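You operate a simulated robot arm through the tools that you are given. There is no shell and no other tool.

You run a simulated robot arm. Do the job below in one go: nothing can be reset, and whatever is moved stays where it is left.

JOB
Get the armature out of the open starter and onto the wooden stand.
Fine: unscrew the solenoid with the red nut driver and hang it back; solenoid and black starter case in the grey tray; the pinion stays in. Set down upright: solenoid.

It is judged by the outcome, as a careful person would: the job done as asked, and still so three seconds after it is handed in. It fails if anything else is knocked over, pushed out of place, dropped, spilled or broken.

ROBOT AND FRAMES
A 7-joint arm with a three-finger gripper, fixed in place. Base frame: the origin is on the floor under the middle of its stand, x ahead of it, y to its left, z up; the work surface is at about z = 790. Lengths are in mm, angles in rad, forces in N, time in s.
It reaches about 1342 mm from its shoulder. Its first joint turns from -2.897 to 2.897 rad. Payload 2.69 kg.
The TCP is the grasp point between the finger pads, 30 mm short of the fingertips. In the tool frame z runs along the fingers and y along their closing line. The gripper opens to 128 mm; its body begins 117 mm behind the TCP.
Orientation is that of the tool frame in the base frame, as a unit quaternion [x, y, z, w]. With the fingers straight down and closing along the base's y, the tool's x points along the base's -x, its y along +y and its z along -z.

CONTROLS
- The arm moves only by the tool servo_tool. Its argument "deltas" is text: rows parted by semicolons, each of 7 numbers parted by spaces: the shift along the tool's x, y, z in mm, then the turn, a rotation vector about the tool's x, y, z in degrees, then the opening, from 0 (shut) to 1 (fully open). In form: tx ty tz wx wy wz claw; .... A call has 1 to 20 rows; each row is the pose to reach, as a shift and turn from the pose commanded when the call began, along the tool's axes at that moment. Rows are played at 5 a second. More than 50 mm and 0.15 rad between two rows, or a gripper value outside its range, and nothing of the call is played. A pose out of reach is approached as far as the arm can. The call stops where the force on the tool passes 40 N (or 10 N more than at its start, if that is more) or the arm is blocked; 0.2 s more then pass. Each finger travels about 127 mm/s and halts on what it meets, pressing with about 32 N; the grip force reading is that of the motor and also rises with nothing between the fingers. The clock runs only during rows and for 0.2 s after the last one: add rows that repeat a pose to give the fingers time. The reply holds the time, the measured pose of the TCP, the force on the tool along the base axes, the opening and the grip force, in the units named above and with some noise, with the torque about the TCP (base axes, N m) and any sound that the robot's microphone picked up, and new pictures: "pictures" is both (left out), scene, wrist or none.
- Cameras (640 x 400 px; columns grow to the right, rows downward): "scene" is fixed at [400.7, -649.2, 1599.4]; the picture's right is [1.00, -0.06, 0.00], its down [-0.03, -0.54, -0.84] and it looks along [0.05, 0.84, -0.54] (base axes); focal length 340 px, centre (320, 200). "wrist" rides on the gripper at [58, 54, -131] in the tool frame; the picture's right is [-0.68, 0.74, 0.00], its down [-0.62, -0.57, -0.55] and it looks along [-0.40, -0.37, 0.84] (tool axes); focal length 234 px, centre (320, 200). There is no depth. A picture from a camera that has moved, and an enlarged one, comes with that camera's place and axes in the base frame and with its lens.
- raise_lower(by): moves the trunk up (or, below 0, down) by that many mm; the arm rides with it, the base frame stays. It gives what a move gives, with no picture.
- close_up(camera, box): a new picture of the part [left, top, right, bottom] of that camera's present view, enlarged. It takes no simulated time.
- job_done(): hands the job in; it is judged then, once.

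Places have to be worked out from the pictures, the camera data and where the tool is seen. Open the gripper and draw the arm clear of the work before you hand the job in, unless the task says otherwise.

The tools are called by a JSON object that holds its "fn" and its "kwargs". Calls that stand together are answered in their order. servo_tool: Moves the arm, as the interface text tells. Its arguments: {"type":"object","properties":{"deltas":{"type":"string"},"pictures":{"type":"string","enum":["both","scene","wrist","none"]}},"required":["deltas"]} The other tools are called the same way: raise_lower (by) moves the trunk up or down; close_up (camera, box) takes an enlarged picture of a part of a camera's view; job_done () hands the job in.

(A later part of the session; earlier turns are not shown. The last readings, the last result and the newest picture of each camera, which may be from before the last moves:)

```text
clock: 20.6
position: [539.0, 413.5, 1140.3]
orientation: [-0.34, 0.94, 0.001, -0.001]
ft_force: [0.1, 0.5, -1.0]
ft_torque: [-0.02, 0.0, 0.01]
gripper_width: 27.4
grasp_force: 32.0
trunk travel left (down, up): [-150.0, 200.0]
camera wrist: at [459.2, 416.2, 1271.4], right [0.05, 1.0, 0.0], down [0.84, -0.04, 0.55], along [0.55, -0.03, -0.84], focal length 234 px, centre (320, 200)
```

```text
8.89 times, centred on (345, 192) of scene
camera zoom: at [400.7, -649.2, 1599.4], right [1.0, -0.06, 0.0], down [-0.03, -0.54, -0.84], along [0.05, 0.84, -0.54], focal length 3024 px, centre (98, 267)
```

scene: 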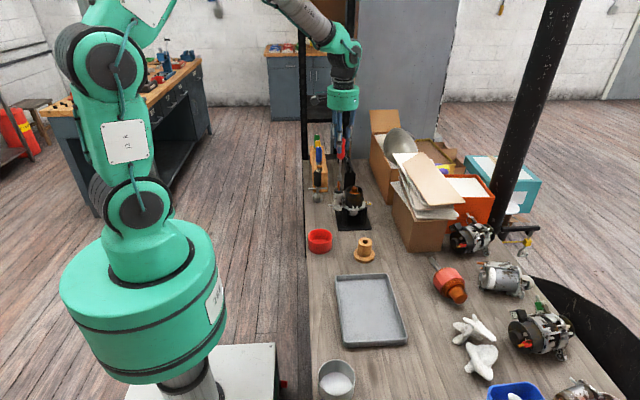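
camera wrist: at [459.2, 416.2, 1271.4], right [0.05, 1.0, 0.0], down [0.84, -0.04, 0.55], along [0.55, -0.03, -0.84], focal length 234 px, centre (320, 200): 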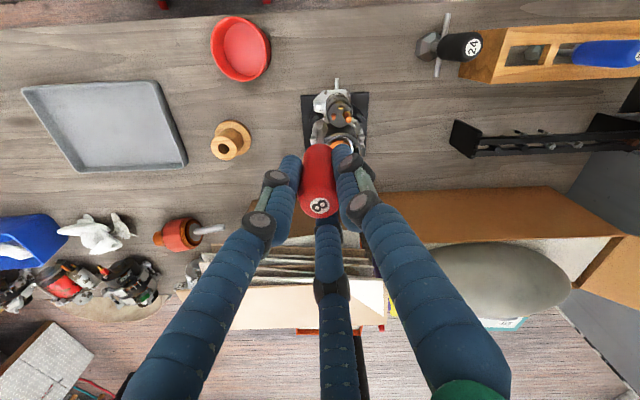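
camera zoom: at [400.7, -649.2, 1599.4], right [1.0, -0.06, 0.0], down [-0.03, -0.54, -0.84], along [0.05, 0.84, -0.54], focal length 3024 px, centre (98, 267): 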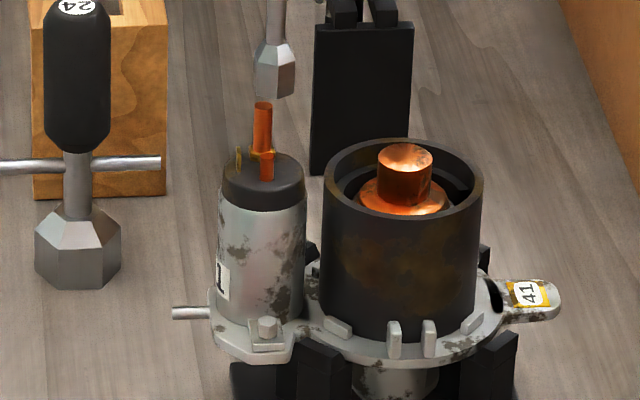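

Measured offset: bolt is about 3 mm to −y of the socket axis, x within 0.5 mm, hex phases look matched at this yaw, and the tip is ~108 mm above the bolt head. I'll correct y and descend 92 mm to hover.

{"fn": "servo_tool", "kwargs": {"deltas": "2.1 -2.1 15 0 0 0 0.1; 2.1 -2.1 35 0 0 0 0.1; 2.1 -2.1 55 0 0 0 0.1; 2.1 -2.1 75 0 0 0 0.1; 2.1 -2.1 86 0 0 0 0.1; 2.1 -2.1 92 0 0 0 0.1; 2.1 -2.1 92 0 0 0 0.1", "pictures": "wrist"}}

{"fn": "close_up", "kwargs": {"camera": "wrist", "box": [295, 90, 345, 145]}}

{"fn": "close_up", "kwargs": {"camera": "scene", "box": [330, 180, 354, 214]}}

```text
clock: 22.2
position: [539.6, 408.4, 1048.4]
orientation: [-0.34, 0.94, 0.001, 0.0]
ft_force: [-0.9, -0.4, -0.6]
ft_torque: [-0.02, 0.01, -0.01]
gripper_width: 27.2
grasp_force: 31.9
trunk travel left (down, up): [-150.0, 200.0]
camera wrist: at [460.1, 412.6, 1179.2], right [0.05, 1.0, 0.0], down [0.84, -0.04, 0.55], along [0.55, -0.03, -0.84], focal length 234 px, centre (320, 200)
```

wrist: 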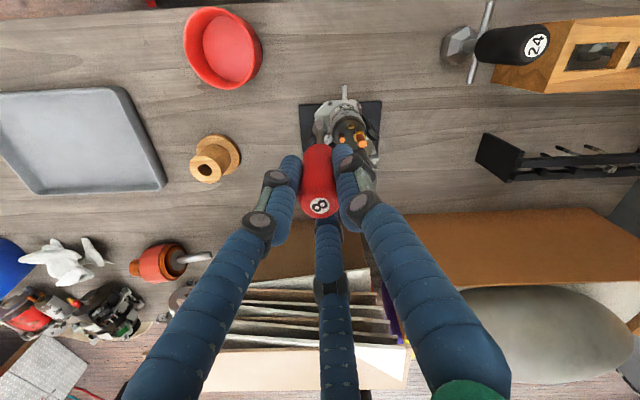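

```text
7.27 times, centred on (320, 118) of wrist
camera zoom: at [460.1, 412.6, 1179.2], right [0.05, 1.0, 0.0], down [0.84, -0.04, 0.55], along [0.55, -0.03, -0.84], focal length 1703 px, centre (320, 800)
```

zoom: 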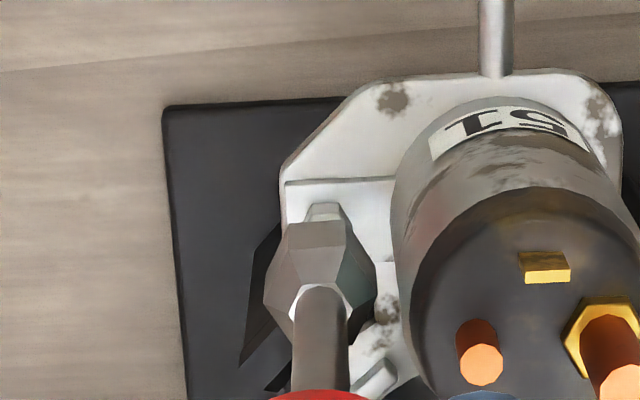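

```text
11.76 times, centred on (342, 197) of scene
camera zoom: at [400.7, -649.2, 1599.4], right [1.0, -0.06, 0.0], down [-0.03, -0.54, -0.84], along [0.05, 0.84, -0.54], focal length 4002 px, centre (61, 235)
```

zoom: 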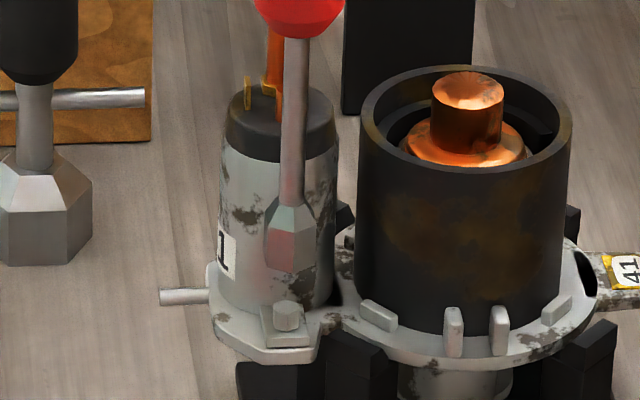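

Hovering about 17 mm above the bolt; it's ~0.9 mm to +y and ~0.6 mm to −x of the socket. I'll correct and go down 11 mm, then recheck.

{"fn": "servo_tool", "kwargs": {"deltas": "-0.1 1.1 3 0 0 0 0.1; -0.1 1.1 7 0 0 0 0.1; -0.1 1.1 11 0 0 0 0.1; -0.1 1.1 11 0 0 0 0.1", "pictures": "wrist"}}

{"fn": "close_up", "kwargs": {"camera": "wrist", "box": [305, 105, 335, 140]}}

{"fn": "close_up", "kwargs": {"camera": "scene", "box": [334, 194, 350, 212]}}

```text
clock: 23.2
position: [539.0, 410.0, 1038.1]
orientation: [-0.339, 0.941, 0.0, 0.0]
ft_force: [0.5, -0.2, -0.2]
ft_torque: [-0.04, 0.02, -0.04]
gripper_width: 27.4
grasp_force: 31.7
trunk travel left (down, up): [-150.0, 200.0]
camera wrist: at [458.2, 413.8, 1167.8], right [0.05, 1.0, 0.0], down [0.84, -0.04, 0.55], along [0.55, -0.03, -0.84], focal length 234 px, centre (320, 200)
```

wrist: 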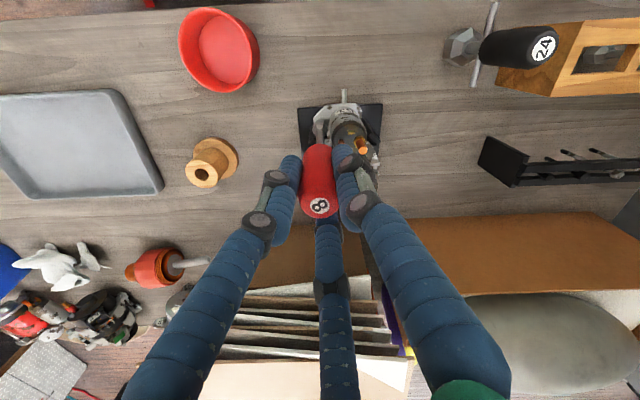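

```text
11.43 times, centred on (320, 122) of wrist
camera zoom: at [458.2, 413.8, 1167.8], right [0.05, 1.0, 0.0], down [0.84, -0.04, 0.55], along [0.55, -0.03, -0.84], focal length 2676 px, centre (320, 1086)
```

zoom: 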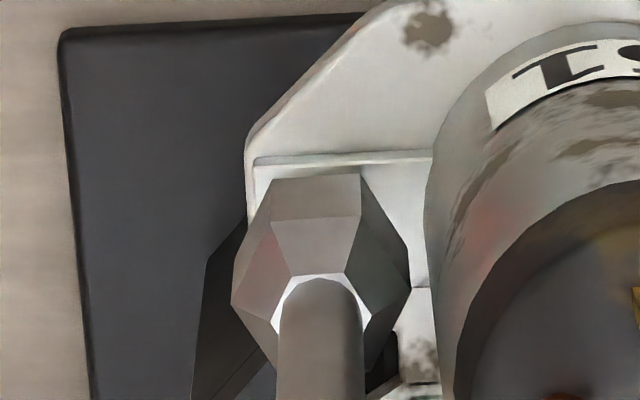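

```text
16.00 times, centred on (342, 203) of scene
camera zoom: at [400.7, -649.2, 1599.4], right [1.0, -0.06, 0.0], down [-0.03, -0.54, -0.84], along [0.05, 0.84, -0.54], focal length 5443 px, centre (-32, 152)
```

zoom: 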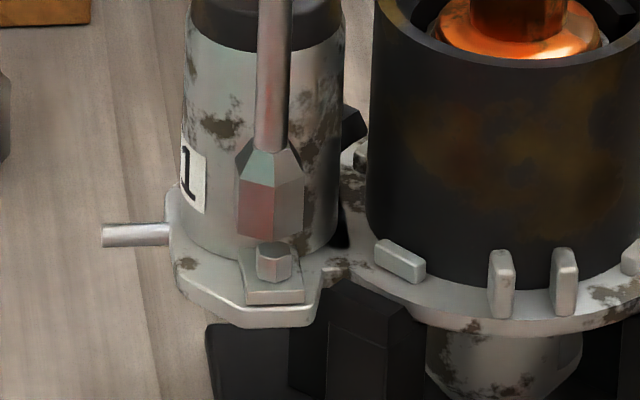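

Scene view now shows the socket about 1 mm to −x of the bolt. I apply a fine correction and recheck before engaging.

{"fn": "servo_tool", "kwargs": {"deltas": "-0.6 -0.9 0 0 0 0 0.1; -0.6 -0.9 0 0 0 0 0.1; -0.6 -0.9 0 0 0 0 0.1", "pictures": "none"}}

{"fn": "close_up", "kwargs": {"camera": "wrist", "box": [305, 105, 335, 140]}}

{"fn": "close_up", "kwargs": {"camera": "scene", "box": [334, 194, 350, 212]}}

```text
clock: 24.0
position: [538.5, 410.2, 1037.7]
orientation: [-0.339, 0.941, 0.001, 0.0]
ft_force: [-0.7, -0.4, -1.5]
ft_torque: [-0.01, 0.0, 0.03]
gripper_width: 27.0
grasp_force: 31.9
trunk travel left (down, up): [-150.0, 200.0]
```

```text
11.43 times, centred on (320, 122) of wrist
camera zoom: at [459.0, 413.3, 1167.9], right [0.05, 1.0, 0.0], down [0.84, -0.04, 0.55], along [0.55, -0.03, -0.84], focal length 2676 px, centre (320, 1086)
```

zoom: 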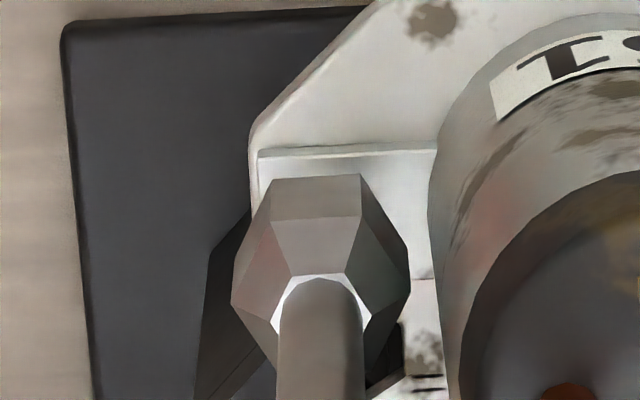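

```text
16.00 times, centred on (342, 203) of scene
camera zoom: at [400.7, -649.2, 1599.4], right [1.0, -0.06, 0.0], down [-0.03, -0.54, -0.84], along [0.05, 0.84, -0.54], focal length 5443 px, centre (-32, 152)
```

zoom: 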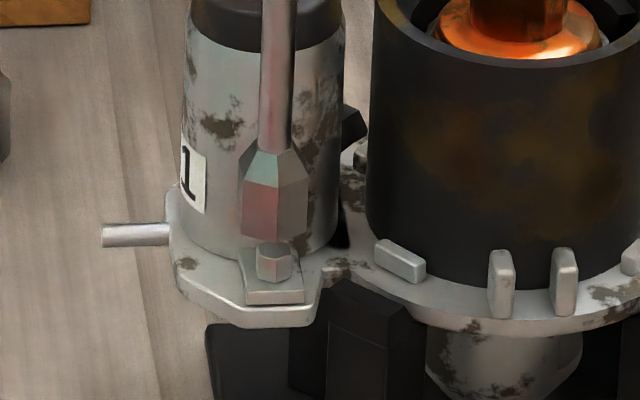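

Alignment is within ~0.3 mm both ways. I lower slowly in small steps onto the bolt head, watching force.

{"fn": "servo_tool", "kwargs": {"deltas": "0 0 2 0 0 0 0.1; 0 0 4 0 0 0 0.1; 0 0 5.5 0 0 0 0.1; 0 0 7 0 0 0 0.1; 0 0 8 0 0 0 0.1; 0 0 9 0 0 0 0.1", "pictures": "none"}}

{"fn": "close_up", "kwargs": {"camera": "scene", "box": [334, 194, 350, 212]}}

{"fn": "close_up", "kwargs": {"camera": "wrist", "box": [305, 105, 335, 140]}}

```text
clock: 25.4
position: [539.0, 408.3, 1029.2]
orientation: [-0.339, 0.941, 0.001, -0.001]
ft_force: [-0.2, 0.5, -0.5]
ft_torque: [0.03, -0.01, -0.02]
gripper_width: 26.9
grasp_force: 32.0
trunk travel left (down, up): [-150.0, 200.0]
```

```text
16.00 times, centred on (342, 203) of scene
camera zoom: at [400.7, -649.2, 1599.4], right [1.0, -0.06, 0.0], down [-0.03, -0.54, -0.84], along [0.05, 0.84, -0.54], focal length 5443 px, centre (-32, 152)
```

zoom: 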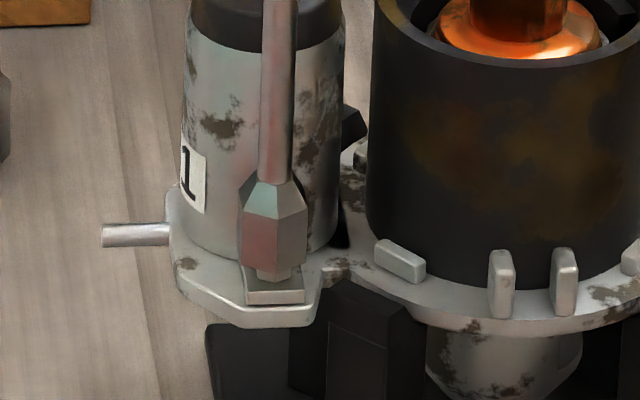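

```text
11.43 times, centred on (320, 122) of wrist
camera zoom: at [459.1, 412.4, 1159.8], right [0.05, 1.0, 0.0], down [0.84, -0.04, 0.55], along [0.55, -0.03, -0.84], focal length 2676 px, centre (320, 1086)
```

zoom: 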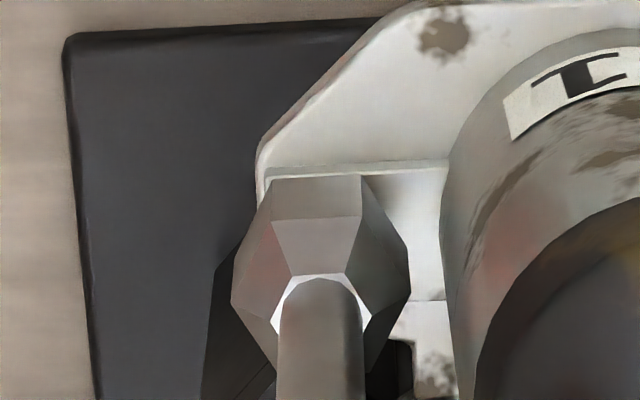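

The socket is just starting over the head with no force, but it drifted ~1.2 mm to −y. I nudge it +1.1 mm in y and check again.

{"fn": "servo_tool", "kwargs": {"deltas": "-0.7 0.85 0 0 0 0 0.1; -0.7 0.85 0 0 0 0 0.1; -0.7 0.85 0 0 0 0 0.1; -0.7 0.85 0 0 0 0 0.1", "pictures": "none"}}

{"fn": "close_up", "kwargs": {"camera": "scene", "box": [334, 194, 350, 212]}}

{"fn": "close_up", "kwargs": {"camera": "wrist", "box": [305, 105, 335, 140]}}

```text
clock: 26.4
position: [540.1, 409.9, 1029.1]
orientation: [-0.339, 0.941, 0.001, -0.001]
ft_force: [0.3, 1.1, -0.4]
ft_torque: [-0.04, 0.0, -0.02]
gripper_width: 26.6
grasp_force: 32.1
trunk travel left (down, up): [-150.0, 200.0]
```

```text
16.00 times, centred on (342, 203) of scene
camera zoom: at [400.7, -649.2, 1599.4], right [1.0, -0.06, 0.0], down [-0.03, -0.54, -0.84], along [0.05, 0.84, -0.54], focal length 5443 px, centre (-32, 152)
```

zoom: 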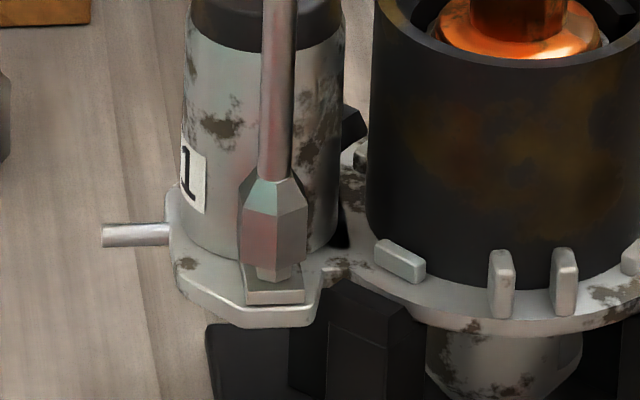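

```text
11.43 times, centred on (320, 122) of wrist
camera zoom: at [459.2, 413.7, 1159.7], right [0.05, 1.0, 0.0], down [0.84, -0.04, 0.55], along [0.55, -0.03, -0.84], focal length 2676 px, centre (320, 1086)
```

zoom: 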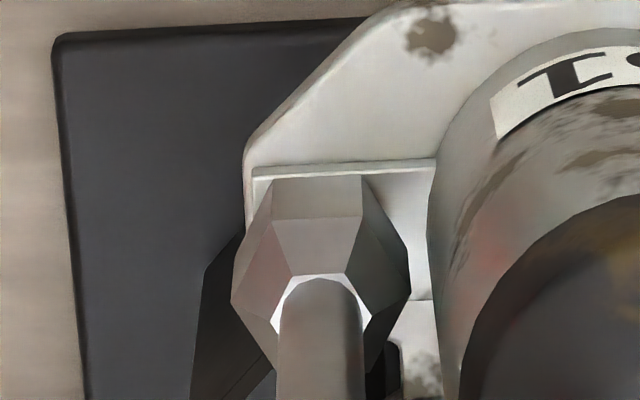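

Aligned again. Continuing the descent in 1 mm steps.

{"fn": "servo_tool", "kwargs": {"deltas": "0 0 1 0 0 0 0.1; 0 0 2 0 0 0 0.1; 0 0 3 0 0 0 0.1; 0 0 4 0 0 0 0.1; 0 0 4 0 0 0 0.1", "pictures": "none"}}

{"fn": "close_up", "kwargs": {"camera": "scene", "box": [334, 194, 350, 212]}}

{"fn": "close_up", "kwargs": {"camera": "wrist", "box": [305, 105, 335, 140]}}

```text
clock: 27.6
position: [539.6, 408.9, 1024.3]
orientation: [-0.34, 0.941, 0.001, 0.0]
ft_force: [0.1, 0.2, -1.9]
ft_torque: [-0.02, 0.01, 0.01]
gripper_width: 27.0
grasp_force: 32.0
trunk travel left (down, up): [-150.0, 200.0]
```

```text
16.00 times, centred on (342, 203) of scene
camera zoom: at [400.7, -649.2, 1599.4], right [1.0, -0.06, 0.0], down [-0.03, -0.54, -0.84], along [0.05, 0.84, -0.54], focal length 5443 px, centre (-32, 152)
```

zoom: 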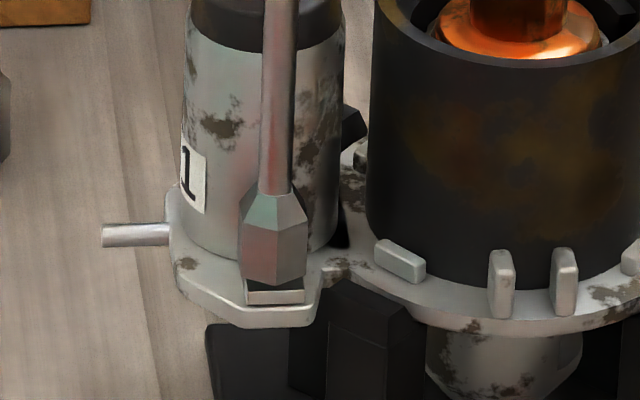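

```text
11.43 times, centred on (320, 122) of wrist
camera zoom: at [459.4, 413.4, 1155.8], right [0.05, 1.0, 0.0], down [0.84, -0.04, 0.55], along [0.55, -0.03, -0.84], focal length 2676 px, centre (320, 1086)
```

zoom: 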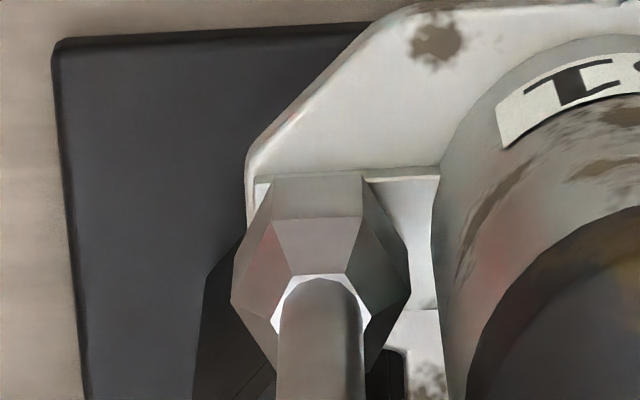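

The head is fully inside the socket with no force. Now I turn counter-clockwise (negative about tool z) by 60° and watch for torque, sound and bolt movement.

{"fn": "servo_tool", "kwargs": {"deltas": "0 0 0 0 0 -7 0.1; 0 0 0 0 0 -14 0.1; 0 0 0 0 0 -21 0.1; 0 0 0 0 0 -28 0.1; 0 0 0 0 0 -35 0.1; 0 0 0 0 0 -42 0.1; 0 0 0 0 0 -49 0.1; 0 0 0 0 0 -56 0.1; 0 0 0 0 0 -60 0.1; 0 0 0 0 0 -60 0.1", "pictures": "wrist"}}

{"fn": "close_up", "kwargs": {"camera": "scene", "box": [334, 194, 350, 212]}}

{"fn": "close_up", "kwargs": {"camera": "wrist", "box": [300, 100, 340, 145]}}

```text
clock: 29.8
position: [538.2, 411.1, 1024.1]
orientation: [0.765, -0.645, -0.001, 0.001]
ft_force: [0.4, -0.5, -0.8]
ft_torque: [0.01, -0.02, 0.0]
gripper_width: 27.0
grasp_force: 32.1
trunk travel left (down, up): [-150.0, 200.0]
camera wrist: at [495.5, 343.2, 1155.0], right [-0.84, 0.54, 0.0], down [0.45, 0.7, 0.55], along [0.3, 0.46, -0.84], focal length 234 px, centre (320, 200)
```

wrist: 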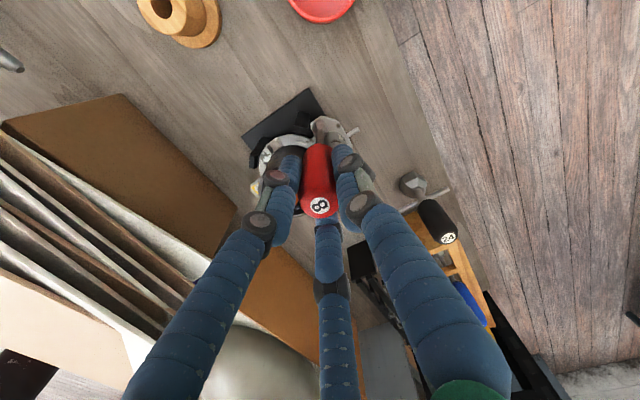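

```text
16.00 times, centred on (342, 203) of scene
camera zoom: at [400.7, -649.2, 1599.4], right [1.0, -0.06, 0.0], down [-0.03, -0.54, -0.84], along [0.05, 0.84, -0.54], focal length 5443 px, centre (-32, 152)
```

zoom: 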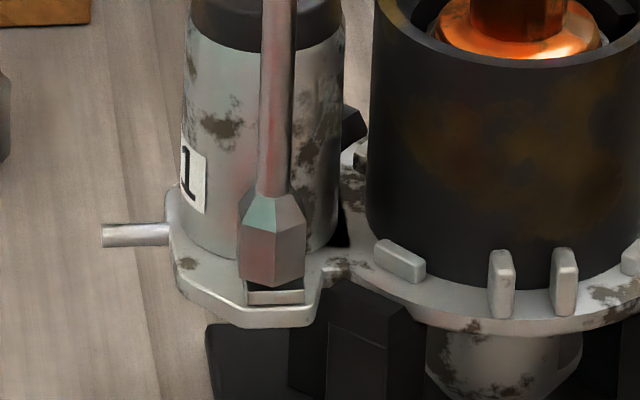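

```text
8.89 times, centred on (320, 122) of wrist
camera zoom: at [495.5, 343.2, 1155.0], right [-0.84, 0.54, 0.0], down [0.45, 0.7, 0.55], along [0.3, 0.46, -0.84], focal length 2082 px, centre (320, 889)
```

zoom: 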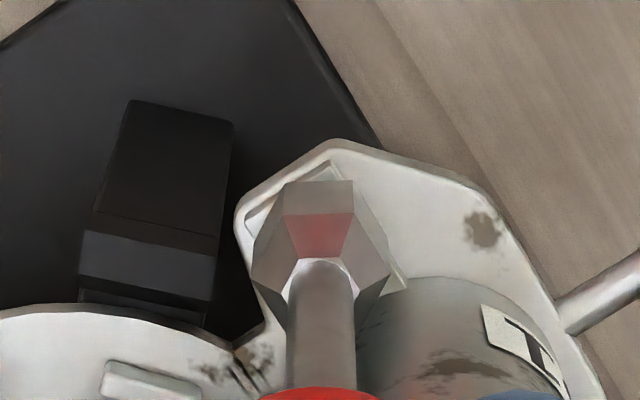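

No torque resistance, no drift. I continue another 50° counter-clockwise (to yaw ≈ −150°).

{"fn": "servo_tool", "kwargs": {"deltas": "0 0 0 0 0 -7 0.1; 0 0 0 0 0 -14 0.1; 0 0 0 0 0 -21 0.1; 0 0 0 0 0 -28 0.1; 0 0 0 0 0 -35 0.1; 0 0 0 0 0 -42 0.1; 0 0 0 0 0 -50 0.1; 0 0 0 0 0 -50 0.1", "pictures": "wrist"}}

{"fn": "close_up", "kwargs": {"camera": "scene", "box": [334, 194, 350, 212]}}

{"fn": "close_up", "kwargs": {"camera": "wrist", "box": [300, 100, 340, 145]}}

```text
clock: 31.6
position: [539.6, 409.6, 1024.6]
orientation: [0.965, -0.261, 0.0, 0.0]
ft_force: [0.1, -0.4, -0.7]
ft_torque: [-0.01, 0.01, 0.03]
gripper_width: 26.9
grasp_force: 31.8
trunk travel left (down, up): [-150.0, 200.0]
camera wrist: at [562.7, 334.5, 1154.7], right [-0.96, -0.3, 0.0], down [-0.25, 0.8, 0.55], along [-0.16, 0.52, -0.84], focal length 234 px, centre (320, 200)
```

wrist: 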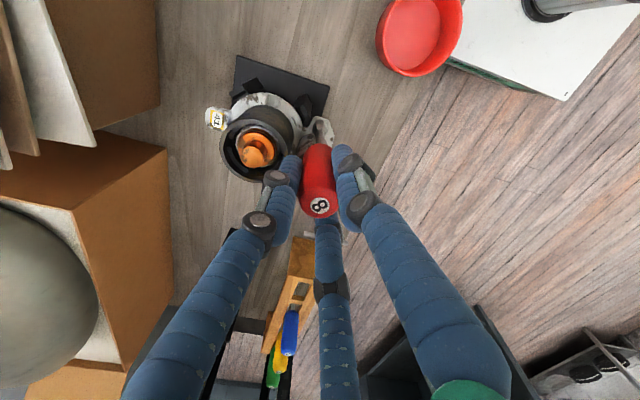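

```text
16.00 times, centred on (342, 203) of scene
camera zoom: at [400.7, -649.2, 1599.4], right [1.0, -0.06, 0.0], down [-0.03, -0.54, -0.84], along [0.05, 0.84, -0.54], focal length 5443 px, centre (-32, 152)
```

zoom: 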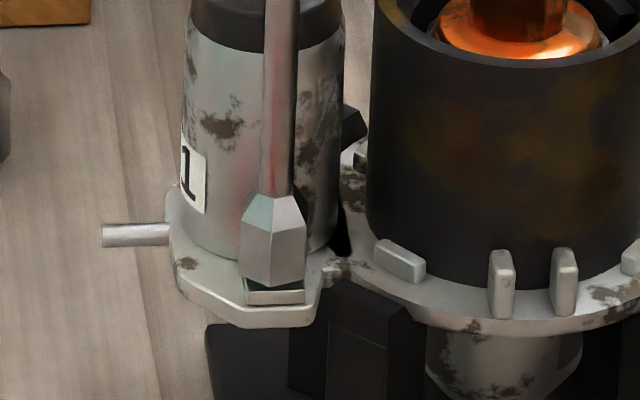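

```text
8.89 times, centred on (320, 122) of wrist
camera zoom: at [562.7, 334.5, 1154.7], right [-0.96, -0.3, 0.0], down [-0.25, 0.8, 0.55], along [-0.16, 0.52, -0.84], focal length 2082 px, centre (320, 889)
```

zoom: 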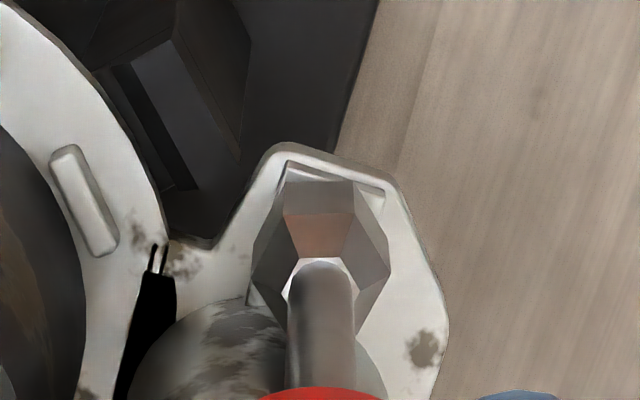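

Still free-running with no sound. I'll lift the driver 15 mm to see whether the bolt has risen or turned.

{"fn": "servo_tool", "kwargs": {"deltas": "0 0 -4 0 0 0 0.1; 0 0 -8 0 0 0 0.1; 0 0 -14 0 0 0 0.1; 0 0 -14 0 0 0 0.1", "pictures": "none"}}

{"fn": "close_up", "kwargs": {"camera": "scene", "box": [334, 194, 350, 212]}}

{"fn": "close_up", "kwargs": {"camera": "wrist", "box": [300, 100, 340, 145]}}

```text
clock: 32.6
position: [539.6, 410.7, 1038.7]
orientation: [0.965, -0.261, -0.001, -0.001]
ft_force: [1.0, 0.8, -0.8]
ft_torque: [-0.02, -0.03, 0.02]
gripper_width: 27.4
grasp_force: 32.3
trunk travel left (down, up): [-150.0, 200.0]
```

```text
16.00 times, centred on (342, 203) of scene
camera zoom: at [400.7, -649.2, 1599.4], right [1.0, -0.06, 0.0], down [-0.03, -0.54, -0.84], along [0.05, 0.84, -0.54], focal length 5443 px, centre (-32, 152)
```

zoom: 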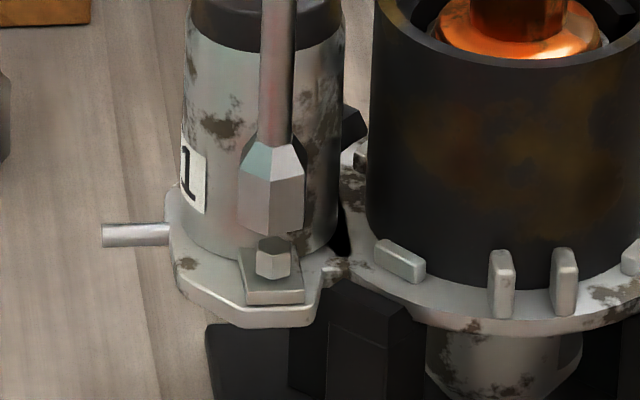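

```text
8.89 times, centred on (320, 122) of wrist
camera zoom: at [561.7, 334.0, 1169.4], right [-0.96, -0.3, 0.0], down [-0.25, 0.8, 0.55], along [-0.16, 0.52, -0.84], focal length 2082 px, centre (320, 889)
```

zoom: 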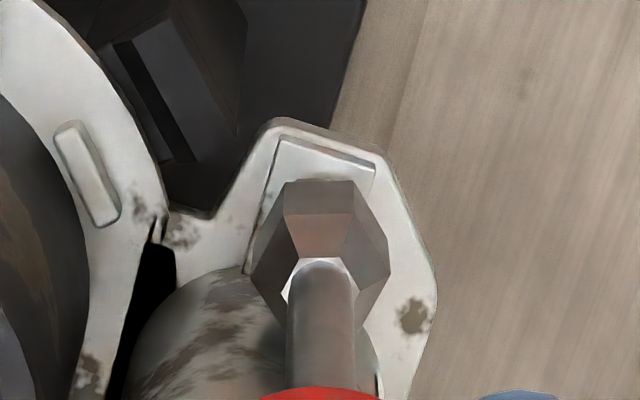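

The bolt's hex looks rotated and slightly raised. I'll zoom in to confirm.

{"fn": "close_up", "kwargs": {"camera": "scene", "box": [339, 203, 344, 208]}}

```text
16.00 times, centred on (342, 206) of scene
camera zoom: at [400.7, -649.2, 1599.4], right [1.0, -0.06, 0.0], down [-0.03, -0.54, -0.84], along [0.05, 0.84, -0.54], focal length 5443 px, centre (-24, 112)
```

zoom: 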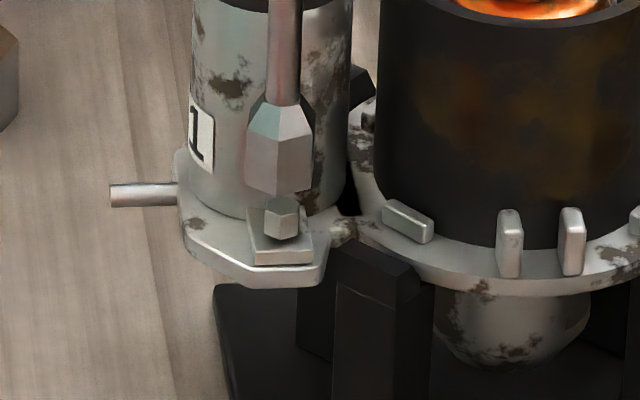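

Confirmed: the bolt turns with the driver and is rising. I'll ratchet: rotate back +240° (a multiple of 60°) while lifted, then re-engage.

{"fn": "servo_tool", "kwargs": {"deltas": "0 0 0 0 0 8.5 0.1; 0 0 0 0 0 17 0.1; 0 0 0 0 0 25.5 0.1; 0 0 0 0 0 34 0.1; 0 0 0 0 0 42.5 0.1; 0 0 0 0 0 51 0.1; 0 0 0 0 0 59.5 0.1; 0 0 0 0 0 68 0.1; 0 0 0 0 0 76.5 0.1; 0 0 0 0 0 85 0.1; 0 0 0 0 0 93.5 0.1; 0 0 0 0 0 102 0.1; 0 0 0 0 0 110.5 0.1; 0 0 0 0 0 119 0.1; 0 0 0 0 0 127.5 0.1; 0 0 0 0 0 136 0.1; 0 0 0 0 0 144.5 0.1; 0 0 0 0 0 153 0.1; 0 0 0 0 0 161.5 0.1; 0 0 0 0 0 170 0.1", "pictures": "none"}}

{"fn": "servo_tool", "kwargs": {"deltas": "0 0 0 0 0 8.5 0.1; 0 0 0 0 0 17 0.1; 0 0 0 0 0 25.5 0.1; 0 0 0 0 0 34 0.1; 0 0 0 0 0 42.5 0.1; 0 0 0 0 0 51 0.1; 0 0 0 0 0 59.5 0.1; 0 0 0 0 0 68 0.1; 0 0 0 0 0 70 0.1; 0 0 0 0 0 70 0.1", "pictures": "wrist"}}

{"fn": "close_up", "kwargs": {"camera": "scene", "box": [334, 194, 350, 212]}}

```text
clock: 36.8
position: [538.7, 410.1, 1039.8]
orientation: [0.177, 0.984, 0.001, -0.001]
ft_force: [-0.5, -0.3, -2.0]
ft_torque: [0.02, 0.06, 0.0]
gripper_width: 27.1
grasp_force: 31.7
trunk travel left (down, up): [-150.0, 200.0]
```

```text
clock: 39.0
position: [538.7, 410.7, 1038.9]
orientation: [0.709, 0.705, -0.001, -0.001]
ft_force: [-0.3, 0.6, -0.8]
ft_torque: [-0.04, -0.01, 0.01]
gripper_width: 27.2
grasp_force: 31.9
trunk travel left (down, up): [-150.0, 200.0]
camera wrist: at [592.0, 468.2, 1169.7], right [0.73, -0.68, 0.0], down [-0.57, -0.61, 0.55], along [-0.37, -0.4, -0.84], focal length 234 px, centre (320, 200)
```

wrist: 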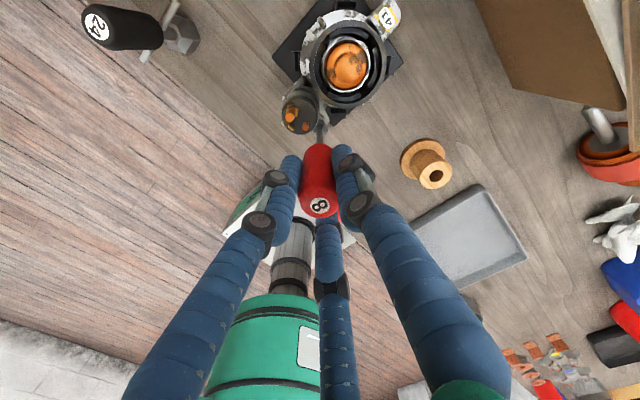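

```text
16.00 times, centred on (342, 203) of scene
camera zoom: at [400.7, -649.2, 1599.4], right [1.0, -0.06, 0.0], down [-0.03, -0.54, -0.84], along [0.05, 0.84, -0.54], focal length 5443 px, centre (-32, 152)
```

zoom: 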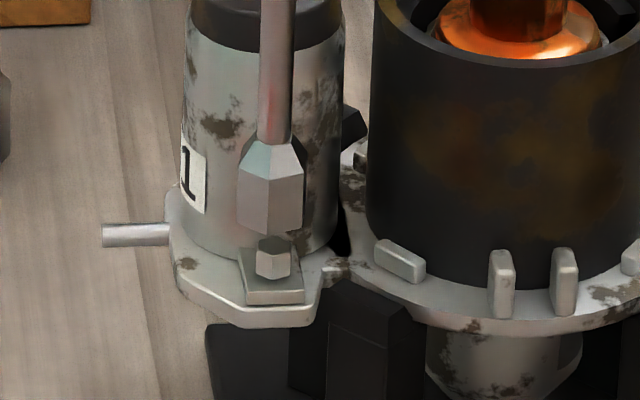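

Phase and position look right at yaw +90°. I lower 14 mm back onto the head.

{"fn": "servo_tool", "kwargs": {"deltas": "0 0.4 3 0 0 0 0.1; 0 0.4 6 0 0 0 0.1; 0 0.4 8 0 0 0 0.1; 0 0.4 10 0 0 0 0.1; 0 0.4 12 0 0 0 0.1; 0 0.4 13.5 0 0 0 0.1; 0 0.4 13.5 0 0 0 0.1", "pictures": "none"}}

{"fn": "close_up", "kwargs": {"camera": "scene", "box": [334, 194, 350, 212]}}

```text
clock: 40.6
position: [540.0, 409.8, 1025.9]
orientation: [0.709, 0.705, 0.0, -0.001]
ft_force: [-0.1, -0.3, -0.4]
ft_torque: [0.0, 0.02, -0.04]
gripper_width: 26.7
grasp_force: 32.5
trunk travel left (down, up): [-150.0, 200.0]
```

```text
16.00 times, centred on (342, 203) of scene
camera zoom: at [400.7, -649.2, 1599.4], right [1.0, -0.06, 0.0], down [-0.03, -0.54, -0.84], along [0.05, 0.84, -0.54], focal length 5443 px, centre (-32, 152)
```

zoom: 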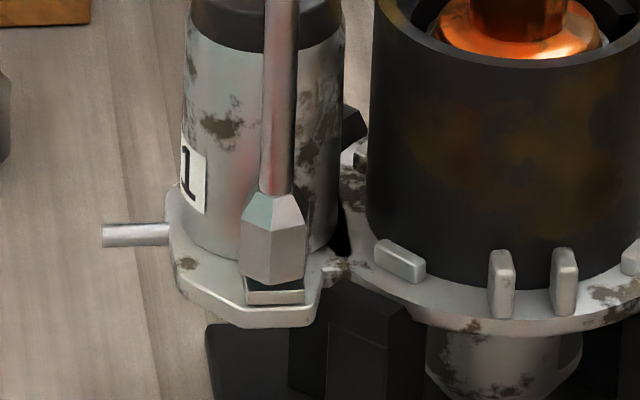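

Engaged again. Turning counter-clockwise 240° in two calls.

{"fn": "servo_tool", "kwargs": {"deltas": "0 0 0 0 0 -8.5 0.1; 0 0 0 0 0 -17 0.1; 0 0 0 0 0 -25.5 0.1; 0 0 0 0 0 -34 0.1; 0 0 0 0 0 -42.5 0.1; 0 0 0 0 0 -51 0.1; 0 0 0 0 0 -59.5 0.1; 0 0 0 0 0 -68 0.1; 0 0 0 0 0 -76.5 0.1; 0 0 0 0 0 -85 0.1; 0 0 0 0 0 -93.5 0.1; 0 0 0 0 0 -102 0.1; 0 0 0 0 0 -110.5 0.1; 0 0 0 0 0 -119 0.1; 0 0 0 0 0 -127.5 0.1; 0 0 0 0 0 -136 0.1; 0 0 0 0 0 -144.5 0.1; 0 0 0 0 0 -153 0.1; 0 0 0 0 0 -161.5 0.1; 0 0 0 0 0 -170 0.1", "pictures": "none"}}

{"fn": "servo_tool", "kwargs": {"deltas": "0 0 0 0 0 -8.5 0.1; 0 0 0 0 0 -17 0.1; 0 0 0 0 0 -25.5 0.1; 0 0 0 0 0 -34 0.1; 0 0 0 0 0 -42.5 0.1; 0 0 0 0 0 -51 0.1; 0 0 0 0 0 -59.5 0.1; 0 0 0 0 0 -68 0.1; 0 0 0 0 0 -70 0.1; 0 0 0 0 0 -70 0.1", "pictures": "none"}}

{"fn": "close_up", "kwargs": {"camera": "scene", "box": [334, 194, 350, 212]}}

{"fn": "close_up", "kwargs": {"camera": "wrist", "box": [300, 100, 340, 145]}}

```text
clock: 44.8
position: [538.9, 410.3, 1025.7]
orientation: [-0.641, 0.767, 0.0, 0.0]
ft_force: [-0.3, 1.1, -1.0]
ft_torque: [0.03, -0.02, 0.0]
gripper_width: 26.8
grasp_force: 31.8
trunk travel left (down, up): [-150.0, 200.0]
```

```text
clock: 47.0
position: [540.2, 409.6, 1025.5]
orientation: [0.965, -0.261, -0.002, -0.001]
ft_force: [0.8, 0.0, -1.6]
ft_torque: [-0.02, -0.01, 0.0]
gripper_width: 27.0
grasp_force: 31.9
trunk travel left (down, up): [-150.0, 200.0]
```

```text
16.00 times, centred on (342, 203) of scene
camera zoom: at [400.7, -649.2, 1599.4], right [1.0, -0.06, 0.0], down [-0.03, -0.54, -0.84], along [0.05, 0.84, -0.54], focal length 5443 px, centre (-32, 152)
```

zoom: 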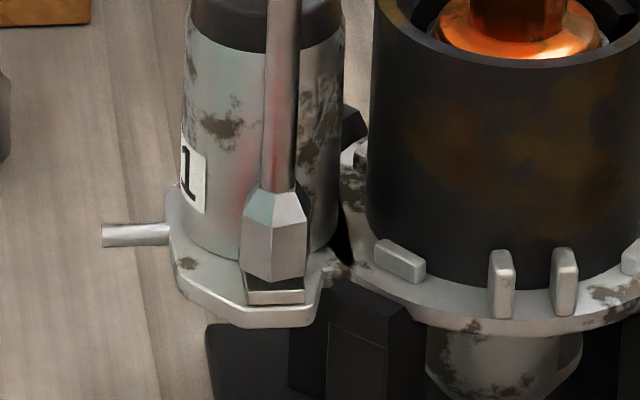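

```text
8.89 times, centred on (320, 122) of wrist
camera zoom: at [563.1, 334.8, 1155.9], right [-0.96, -0.3, 0.0], down [-0.25, 0.8, 0.55], along [-0.16, 0.52, -0.84], focal length 2082 px, centre (320, 889)
```

zoom: 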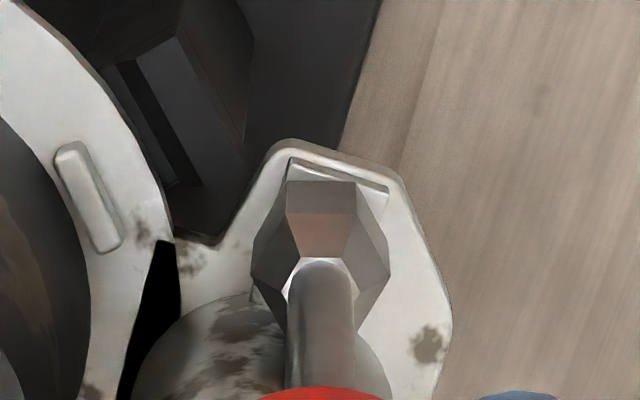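

Now lifting the driver slowly to check the bolt's state.

{"fn": "servo_tool", "kwargs": {"deltas": "0 0 -4 0 0 0 0.1; 0 0 -8 0 0 0 0.1; 0 0 -14 0 0 0 0.1; 0 0 -14 0 0 0 0.1", "pictures": "none"}}

{"fn": "close_up", "kwargs": {"camera": "scene", "box": [334, 194, 350, 212]}}

{"fn": "close_up", "kwargs": {"camera": "wrist", "box": [300, 100, 340, 145]}}

```text
clock: 48.0
position: [541.4, 409.6, 1040.1]
orientation: [0.965, -0.261, 0.0, -0.001]
ft_force: [0.8, 0.1, -1.0]
ft_torque: [0.0, -0.01, 0.0]
gripper_width: 26.8
grasp_force: 32.1
trunk travel left (down, up): [-150.0, 200.0]
```

```text
16.00 times, centred on (342, 203) of scene
camera zoom: at [400.7, -649.2, 1599.4], right [1.0, -0.06, 0.0], down [-0.03, -0.54, -0.84], along [0.05, 0.84, -0.54], focal length 5443 px, centre (-32, 152)
```

zoom: 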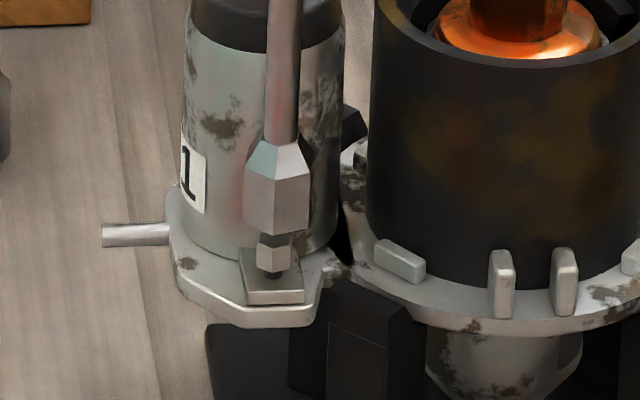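

```text
8.89 times, centred on (320, 122) of wrist
camera zoom: at [563.0, 333.2, 1170.3], right [-0.96, -0.3, 0.0], down [-0.25, 0.8, 0.55], along [-0.16, 0.52, -0.84], focal length 2082 px, centre (320, 889)
```

zoom: 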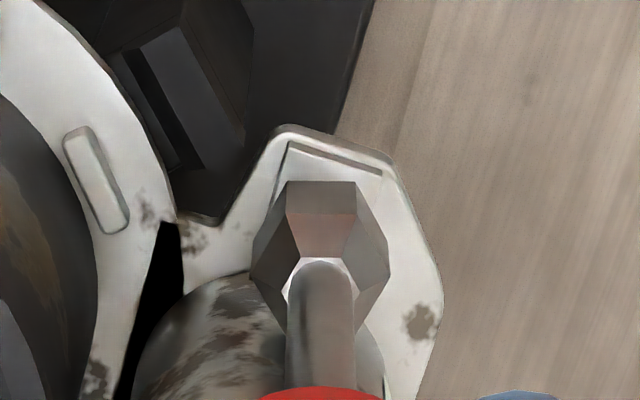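

The bolt has risen about 2.5 mm and its shank shows. I repeat the ratchet, lifting 4 mm more first for clearance.

{"fn": "servo_tool", "kwargs": {"deltas": "0 0 -4 0 0 8.5 0.1; 0 0 -4 0 0 17 0.1; 0 0 -4 0 0 25.5 0.1; 0 0 -4 0 0 34 0.1; 0 0 -4 0 0 42.5 0.1; 0 0 -4 0 0 51 0.1; 0 0 -4 0 0 59.5 0.1; 0 0 -4 0 0 68 0.1; 0 0 -4 0 0 76.5 0.1; 0 0 -4 0 0 85 0.1; 0 0 -4 0 0 93.5 0.1; 0 0 -4 0 0 102 0.1; 0 0 -4 0 0 110.5 0.1; 0 0 -4 0 0 119 0.1; 0 0 -4 0 0 127.5 0.1; 0 0 -4 0 0 136 0.1; 0 0 -4 0 0 144.5 0.1; 0 0 -4 0 0 153 0.1; 0 0 -4 0 0 161.5 0.1; 0 0 -4 0 0 170 0.1", "pictures": "none"}}

{"fn": "servo_tool", "kwargs": {"deltas": "0 0 0 0 0 8.5 0.1; 0 0 0 0 0 17 0.1; 0 0 0 0 0 25.5 0.1; 0 0 0 0 0 34 0.1; 0 0 0 0 0 42.5 0.1; 0 0 0 0 0 51 0.1; 0 0 0 0 0 59.5 0.1; 0 0 0 0 0 68 0.1; 0 0 0 0 0 70 0.1; 0 0 0 0 0 70 0.1", "pictures": "none"}}

{"fn": "close_up", "kwargs": {"camera": "scene", "box": [334, 194, 350, 212]}}

```text
clock: 52.2
position: [539.5, 411.1, 1043.0]
orientation: [0.178, 0.984, 0.0, -0.001]
ft_force: [-0.6, 0.0, -1.4]
ft_torque: [0.01, 0.02, -0.02]
gripper_width: 26.9
grasp_force: 32.3
trunk travel left (down, up): [-150.0, 200.0]
```

```text
clock: 54.4
position: [540.3, 409.5, 1043.4]
orientation: [0.709, 0.705, -0.001, -0.001]
ft_force: [-0.6, -0.4, -2.0]
ft_torque: [-0.03, -0.01, -0.01]
gripper_width: 26.9
grasp_force: 32.2
trunk travel left (down, up): [-150.0, 200.0]
```

```text
16.00 times, centred on (342, 203) of scene
camera zoom: at [400.7, -649.2, 1599.4], right [1.0, -0.06, 0.0], down [-0.03, -0.54, -0.84], along [0.05, 0.84, -0.54], focal length 5443 px, centre (-32, 152)
```

zoom: 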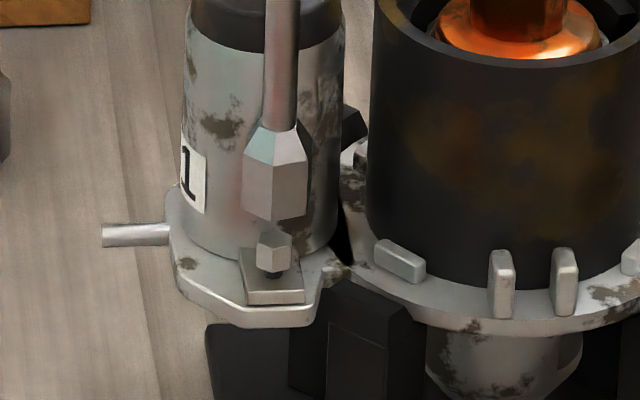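

Aligned. I lower 15 mm and turn −240° in two calls.

{"fn": "servo_tool", "kwargs": {"deltas": "0 -0.3 4 0 0 0 0.1; 0 -0.3 8 0 0 0 0.1; 0 -0.3 11 0 0 0 0.1; 0 -0.3 13.5 0 0 0 0.1; 0 -0.3 15 0 0 0 0.1; 0 -0.3 15 0 0 0 0.1; 0 -0.3 15 0 0 -8.5 0.1; 0 -0.3 15 0 0 -17 0.1; 0 -0.3 15 0 0 -25.5 0.1; 0 -0.3 15 0 0 -34 0.1; 0 -0.3 15 0 0 -42.5 0.1; 0 -0.3 15 0 0 -51 0.1; 0 -0.3 15 0 0 -59.5 0.1; 0 -0.3 15 0 0 -68 0.1; 0 -0.3 15 0 0 -76.5 0.1; 0 -0.3 15 0 0 -85 0.1; 0 -0.3 15 0 0 -93.5 0.1; 0 -0.3 15 0 0 -102 0.1; 0 -0.3 15 0 0 -110.5 0.1; 0 -0.3 15 0 0 -119 0.1", "pictures": "none"}}

{"fn": "servo_tool", "kwargs": {"deltas": "0 0 0 0 0 -8.5 0.1; 0 0 0 0 0 -17 0.1; 0 0 0 0 0 -25.5 0.1; 0 0 0 0 0 -34 0.1; 0 0 0 0 0 -42.5 0.1; 0 0 0 0 0 -51 0.1; 0 0 0 0 0 -59.5 0.1; 0 0 0 0 0 -68 0.1; 0 0 0 0 0 -76.5 0.1; 0 0 0 0 0 -85 0.1; 0 0 0 0 0 -93.5 0.1; 0 0 0 0 0 -102 0.1; 0 0 0 0 0 -110.5 0.1; 0 0 0 0 0 -119 0.1; 0 0 0 0 0 -121 0.1; 0 0 0 0 0 -121 0.1", "pictures": "none"}}

{"fn": "close_up", "kwargs": {"camera": "scene", "box": [334, 194, 350, 212]}}

{"fn": "close_up", "kwargs": {"camera": "wrist", "box": [300, 100, 340, 145]}}

```text
clock: 58.6
position: [539.0, 409.8, 1028.7]
orientation: [-0.249, 0.968, 0.001, 0.0]
ft_force: [-0.3, -0.3, -1.6]
ft_torque: [-0.01, 0.0, -0.03]
gripper_width: 26.9
grasp_force: 32.2
trunk travel left (down, up): [-150.0, 200.0]
```

```text
clock: 62.0
position: [538.8, 410.2, 1029.8]
orientation: [0.965, -0.261, -0.002, -0.001]
ft_force: [0.8, 0.4, -1.3]
ft_torque: [0.01, 0.01, 0.02]
gripper_width: 26.7
grasp_force: 31.9
trunk travel left (down, up): [-150.0, 200.0]
```

```text
16.00 times, centred on (342, 203) of scene
camera zoom: at [400.7, -649.2, 1599.4], right [1.0, -0.06, 0.0], down [-0.03, -0.54, -0.84], along [0.05, 0.84, -0.54], focal length 5443 px, centre (-32, 152)
```

zoom: 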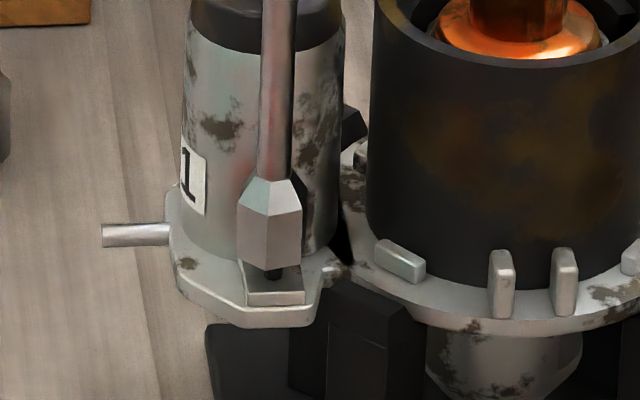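

```text
8.89 times, centred on (320, 122) of wrist
camera zoom: at [562.0, 334.8, 1159.4], right [-0.96, -0.3, 0.0], down [-0.25, 0.8, 0.55], along [-0.16, 0.52, -0.84], focal length 2082 px, centre (320, 889)
```

zoom: 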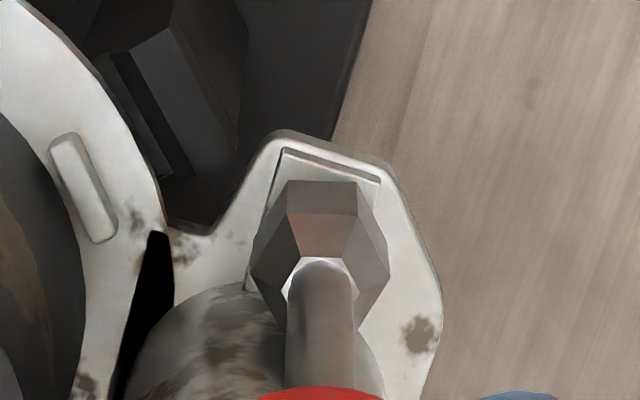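

Lift slowly again to check the bolt.

{"fn": "servo_tool", "kwargs": {"deltas": "0 0 -4 0 0 0 0.1; 0 0 -9 0 0 0 0.1; 0 0 -16 0 0 0 0.1; 0 0 -16 0 0 0 0.1", "pictures": "none"}}

{"fn": "close_up", "kwargs": {"camera": "scene", "box": [334, 194, 350, 212]}}

```text
clock: 63.0
position: [540.1, 409.8, 1045.0]
orientation: [0.965, -0.262, -0.001, 0.0]
ft_force: [-0.7, 0.5, -1.3]
ft_torque: [0.0, 0.0, 0.0]
gripper_width: 27.1
grasp_force: 32.5
trunk travel left (down, up): [-150.0, 200.0]
```

```text
16.00 times, centred on (342, 203) of scene
camera zoom: at [400.7, -649.2, 1599.4], right [1.0, -0.06, 0.0], down [-0.03, -0.54, -0.84], along [0.05, 0.84, -0.54], focal length 5443 px, centre (-32, 152)
```

zoom: 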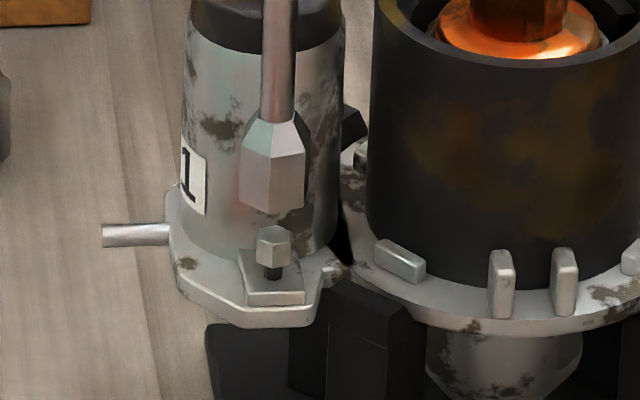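

Bolt is now ~5 mm up. Another ratchet cycle.

{"fn": "servo_tool", "kwargs": {"deltas": "0 0 -4 0 0 8.5 0.1; 0 0 -4 0 0 17 0.1; 0 0 -4 0 0 25.5 0.1; 0 0 -4 0 0 34 0.1; 0 0 -4 0 0 42.5 0.1; 0 0 -4 0 0 51 0.1; 0 0 -4 0 0 59.5 0.1; 0 0 -4 0 0 68 0.1; 0 0 -4 0 0 76.5 0.1; 0 0 -4 0 0 85 0.1; 0 0 -4 0 0 93.5 0.1; 0 0 -4 0 0 102 0.1; 0 0 -4 0 0 110.5 0.1; 0 0 -4 0 0 119 0.1; 0 0 -4 0 0 127.5 0.1; 0 0 -4 0 0 136 0.1; 0 0 -4 0 0 144.5 0.1; 0 0 -4 0 0 153 0.1; 0 0 -4 0 0 161.5 0.1; 0 0 -4 0 0 170 0.1", "pictures": "none"}}

{"fn": "servo_tool", "kwargs": {"deltas": "0 0 0 0 0 8.5 0.1; 0 0 0 0 0 17 0.1; 0 0 0 0 0 25.5 0.1; 0 0 0 0 0 34 0.1; 0 0 0 0 0 42.5 0.1; 0 0 0 0 0 51 0.1; 0 0 0 0 0 59.5 0.1; 0 0 0 0 0 68 0.1; 0 0 0 0 0 70 0.1; 0 0 0 0 0 70 0.1", "pictures": "none"}}

{"fn": "close_up", "kwargs": {"camera": "scene", "box": [334, 194, 350, 212]}}

```text
clock: 67.2
position: [539.3, 408.5, 1049.1]
orientation: [0.177, 0.984, 0.0, -0.001]
ft_force: [0.9, -0.9, -0.8]
ft_torque: [0.0, -0.01, 0.02]
gripper_width: 26.9
grasp_force: 32.2
trunk travel left (down, up): [-150.0, 200.0]
```

```text
clock: 69.4
position: [539.4, 411.4, 1047.6]
orientation: [0.709, 0.705, -0.001, -0.001]
ft_force: [-0.4, 0.0, -1.4]
ft_torque: [-0.02, -0.01, 0.0]
gripper_width: 27.2
grasp_force: 32.0
trunk travel left (down, up): [-150.0, 200.0]
```

```text
16.00 times, centred on (342, 203) of scene
camera zoom: at [400.7, -649.2, 1599.4], right [1.0, -0.06, 0.0], down [-0.03, -0.54, -0.84], along [0.05, 0.84, -0.54], focal length 5443 px, centre (-32, 152)
```

zoom: 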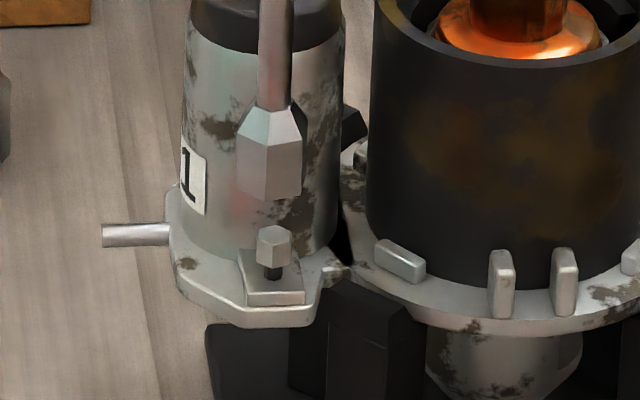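

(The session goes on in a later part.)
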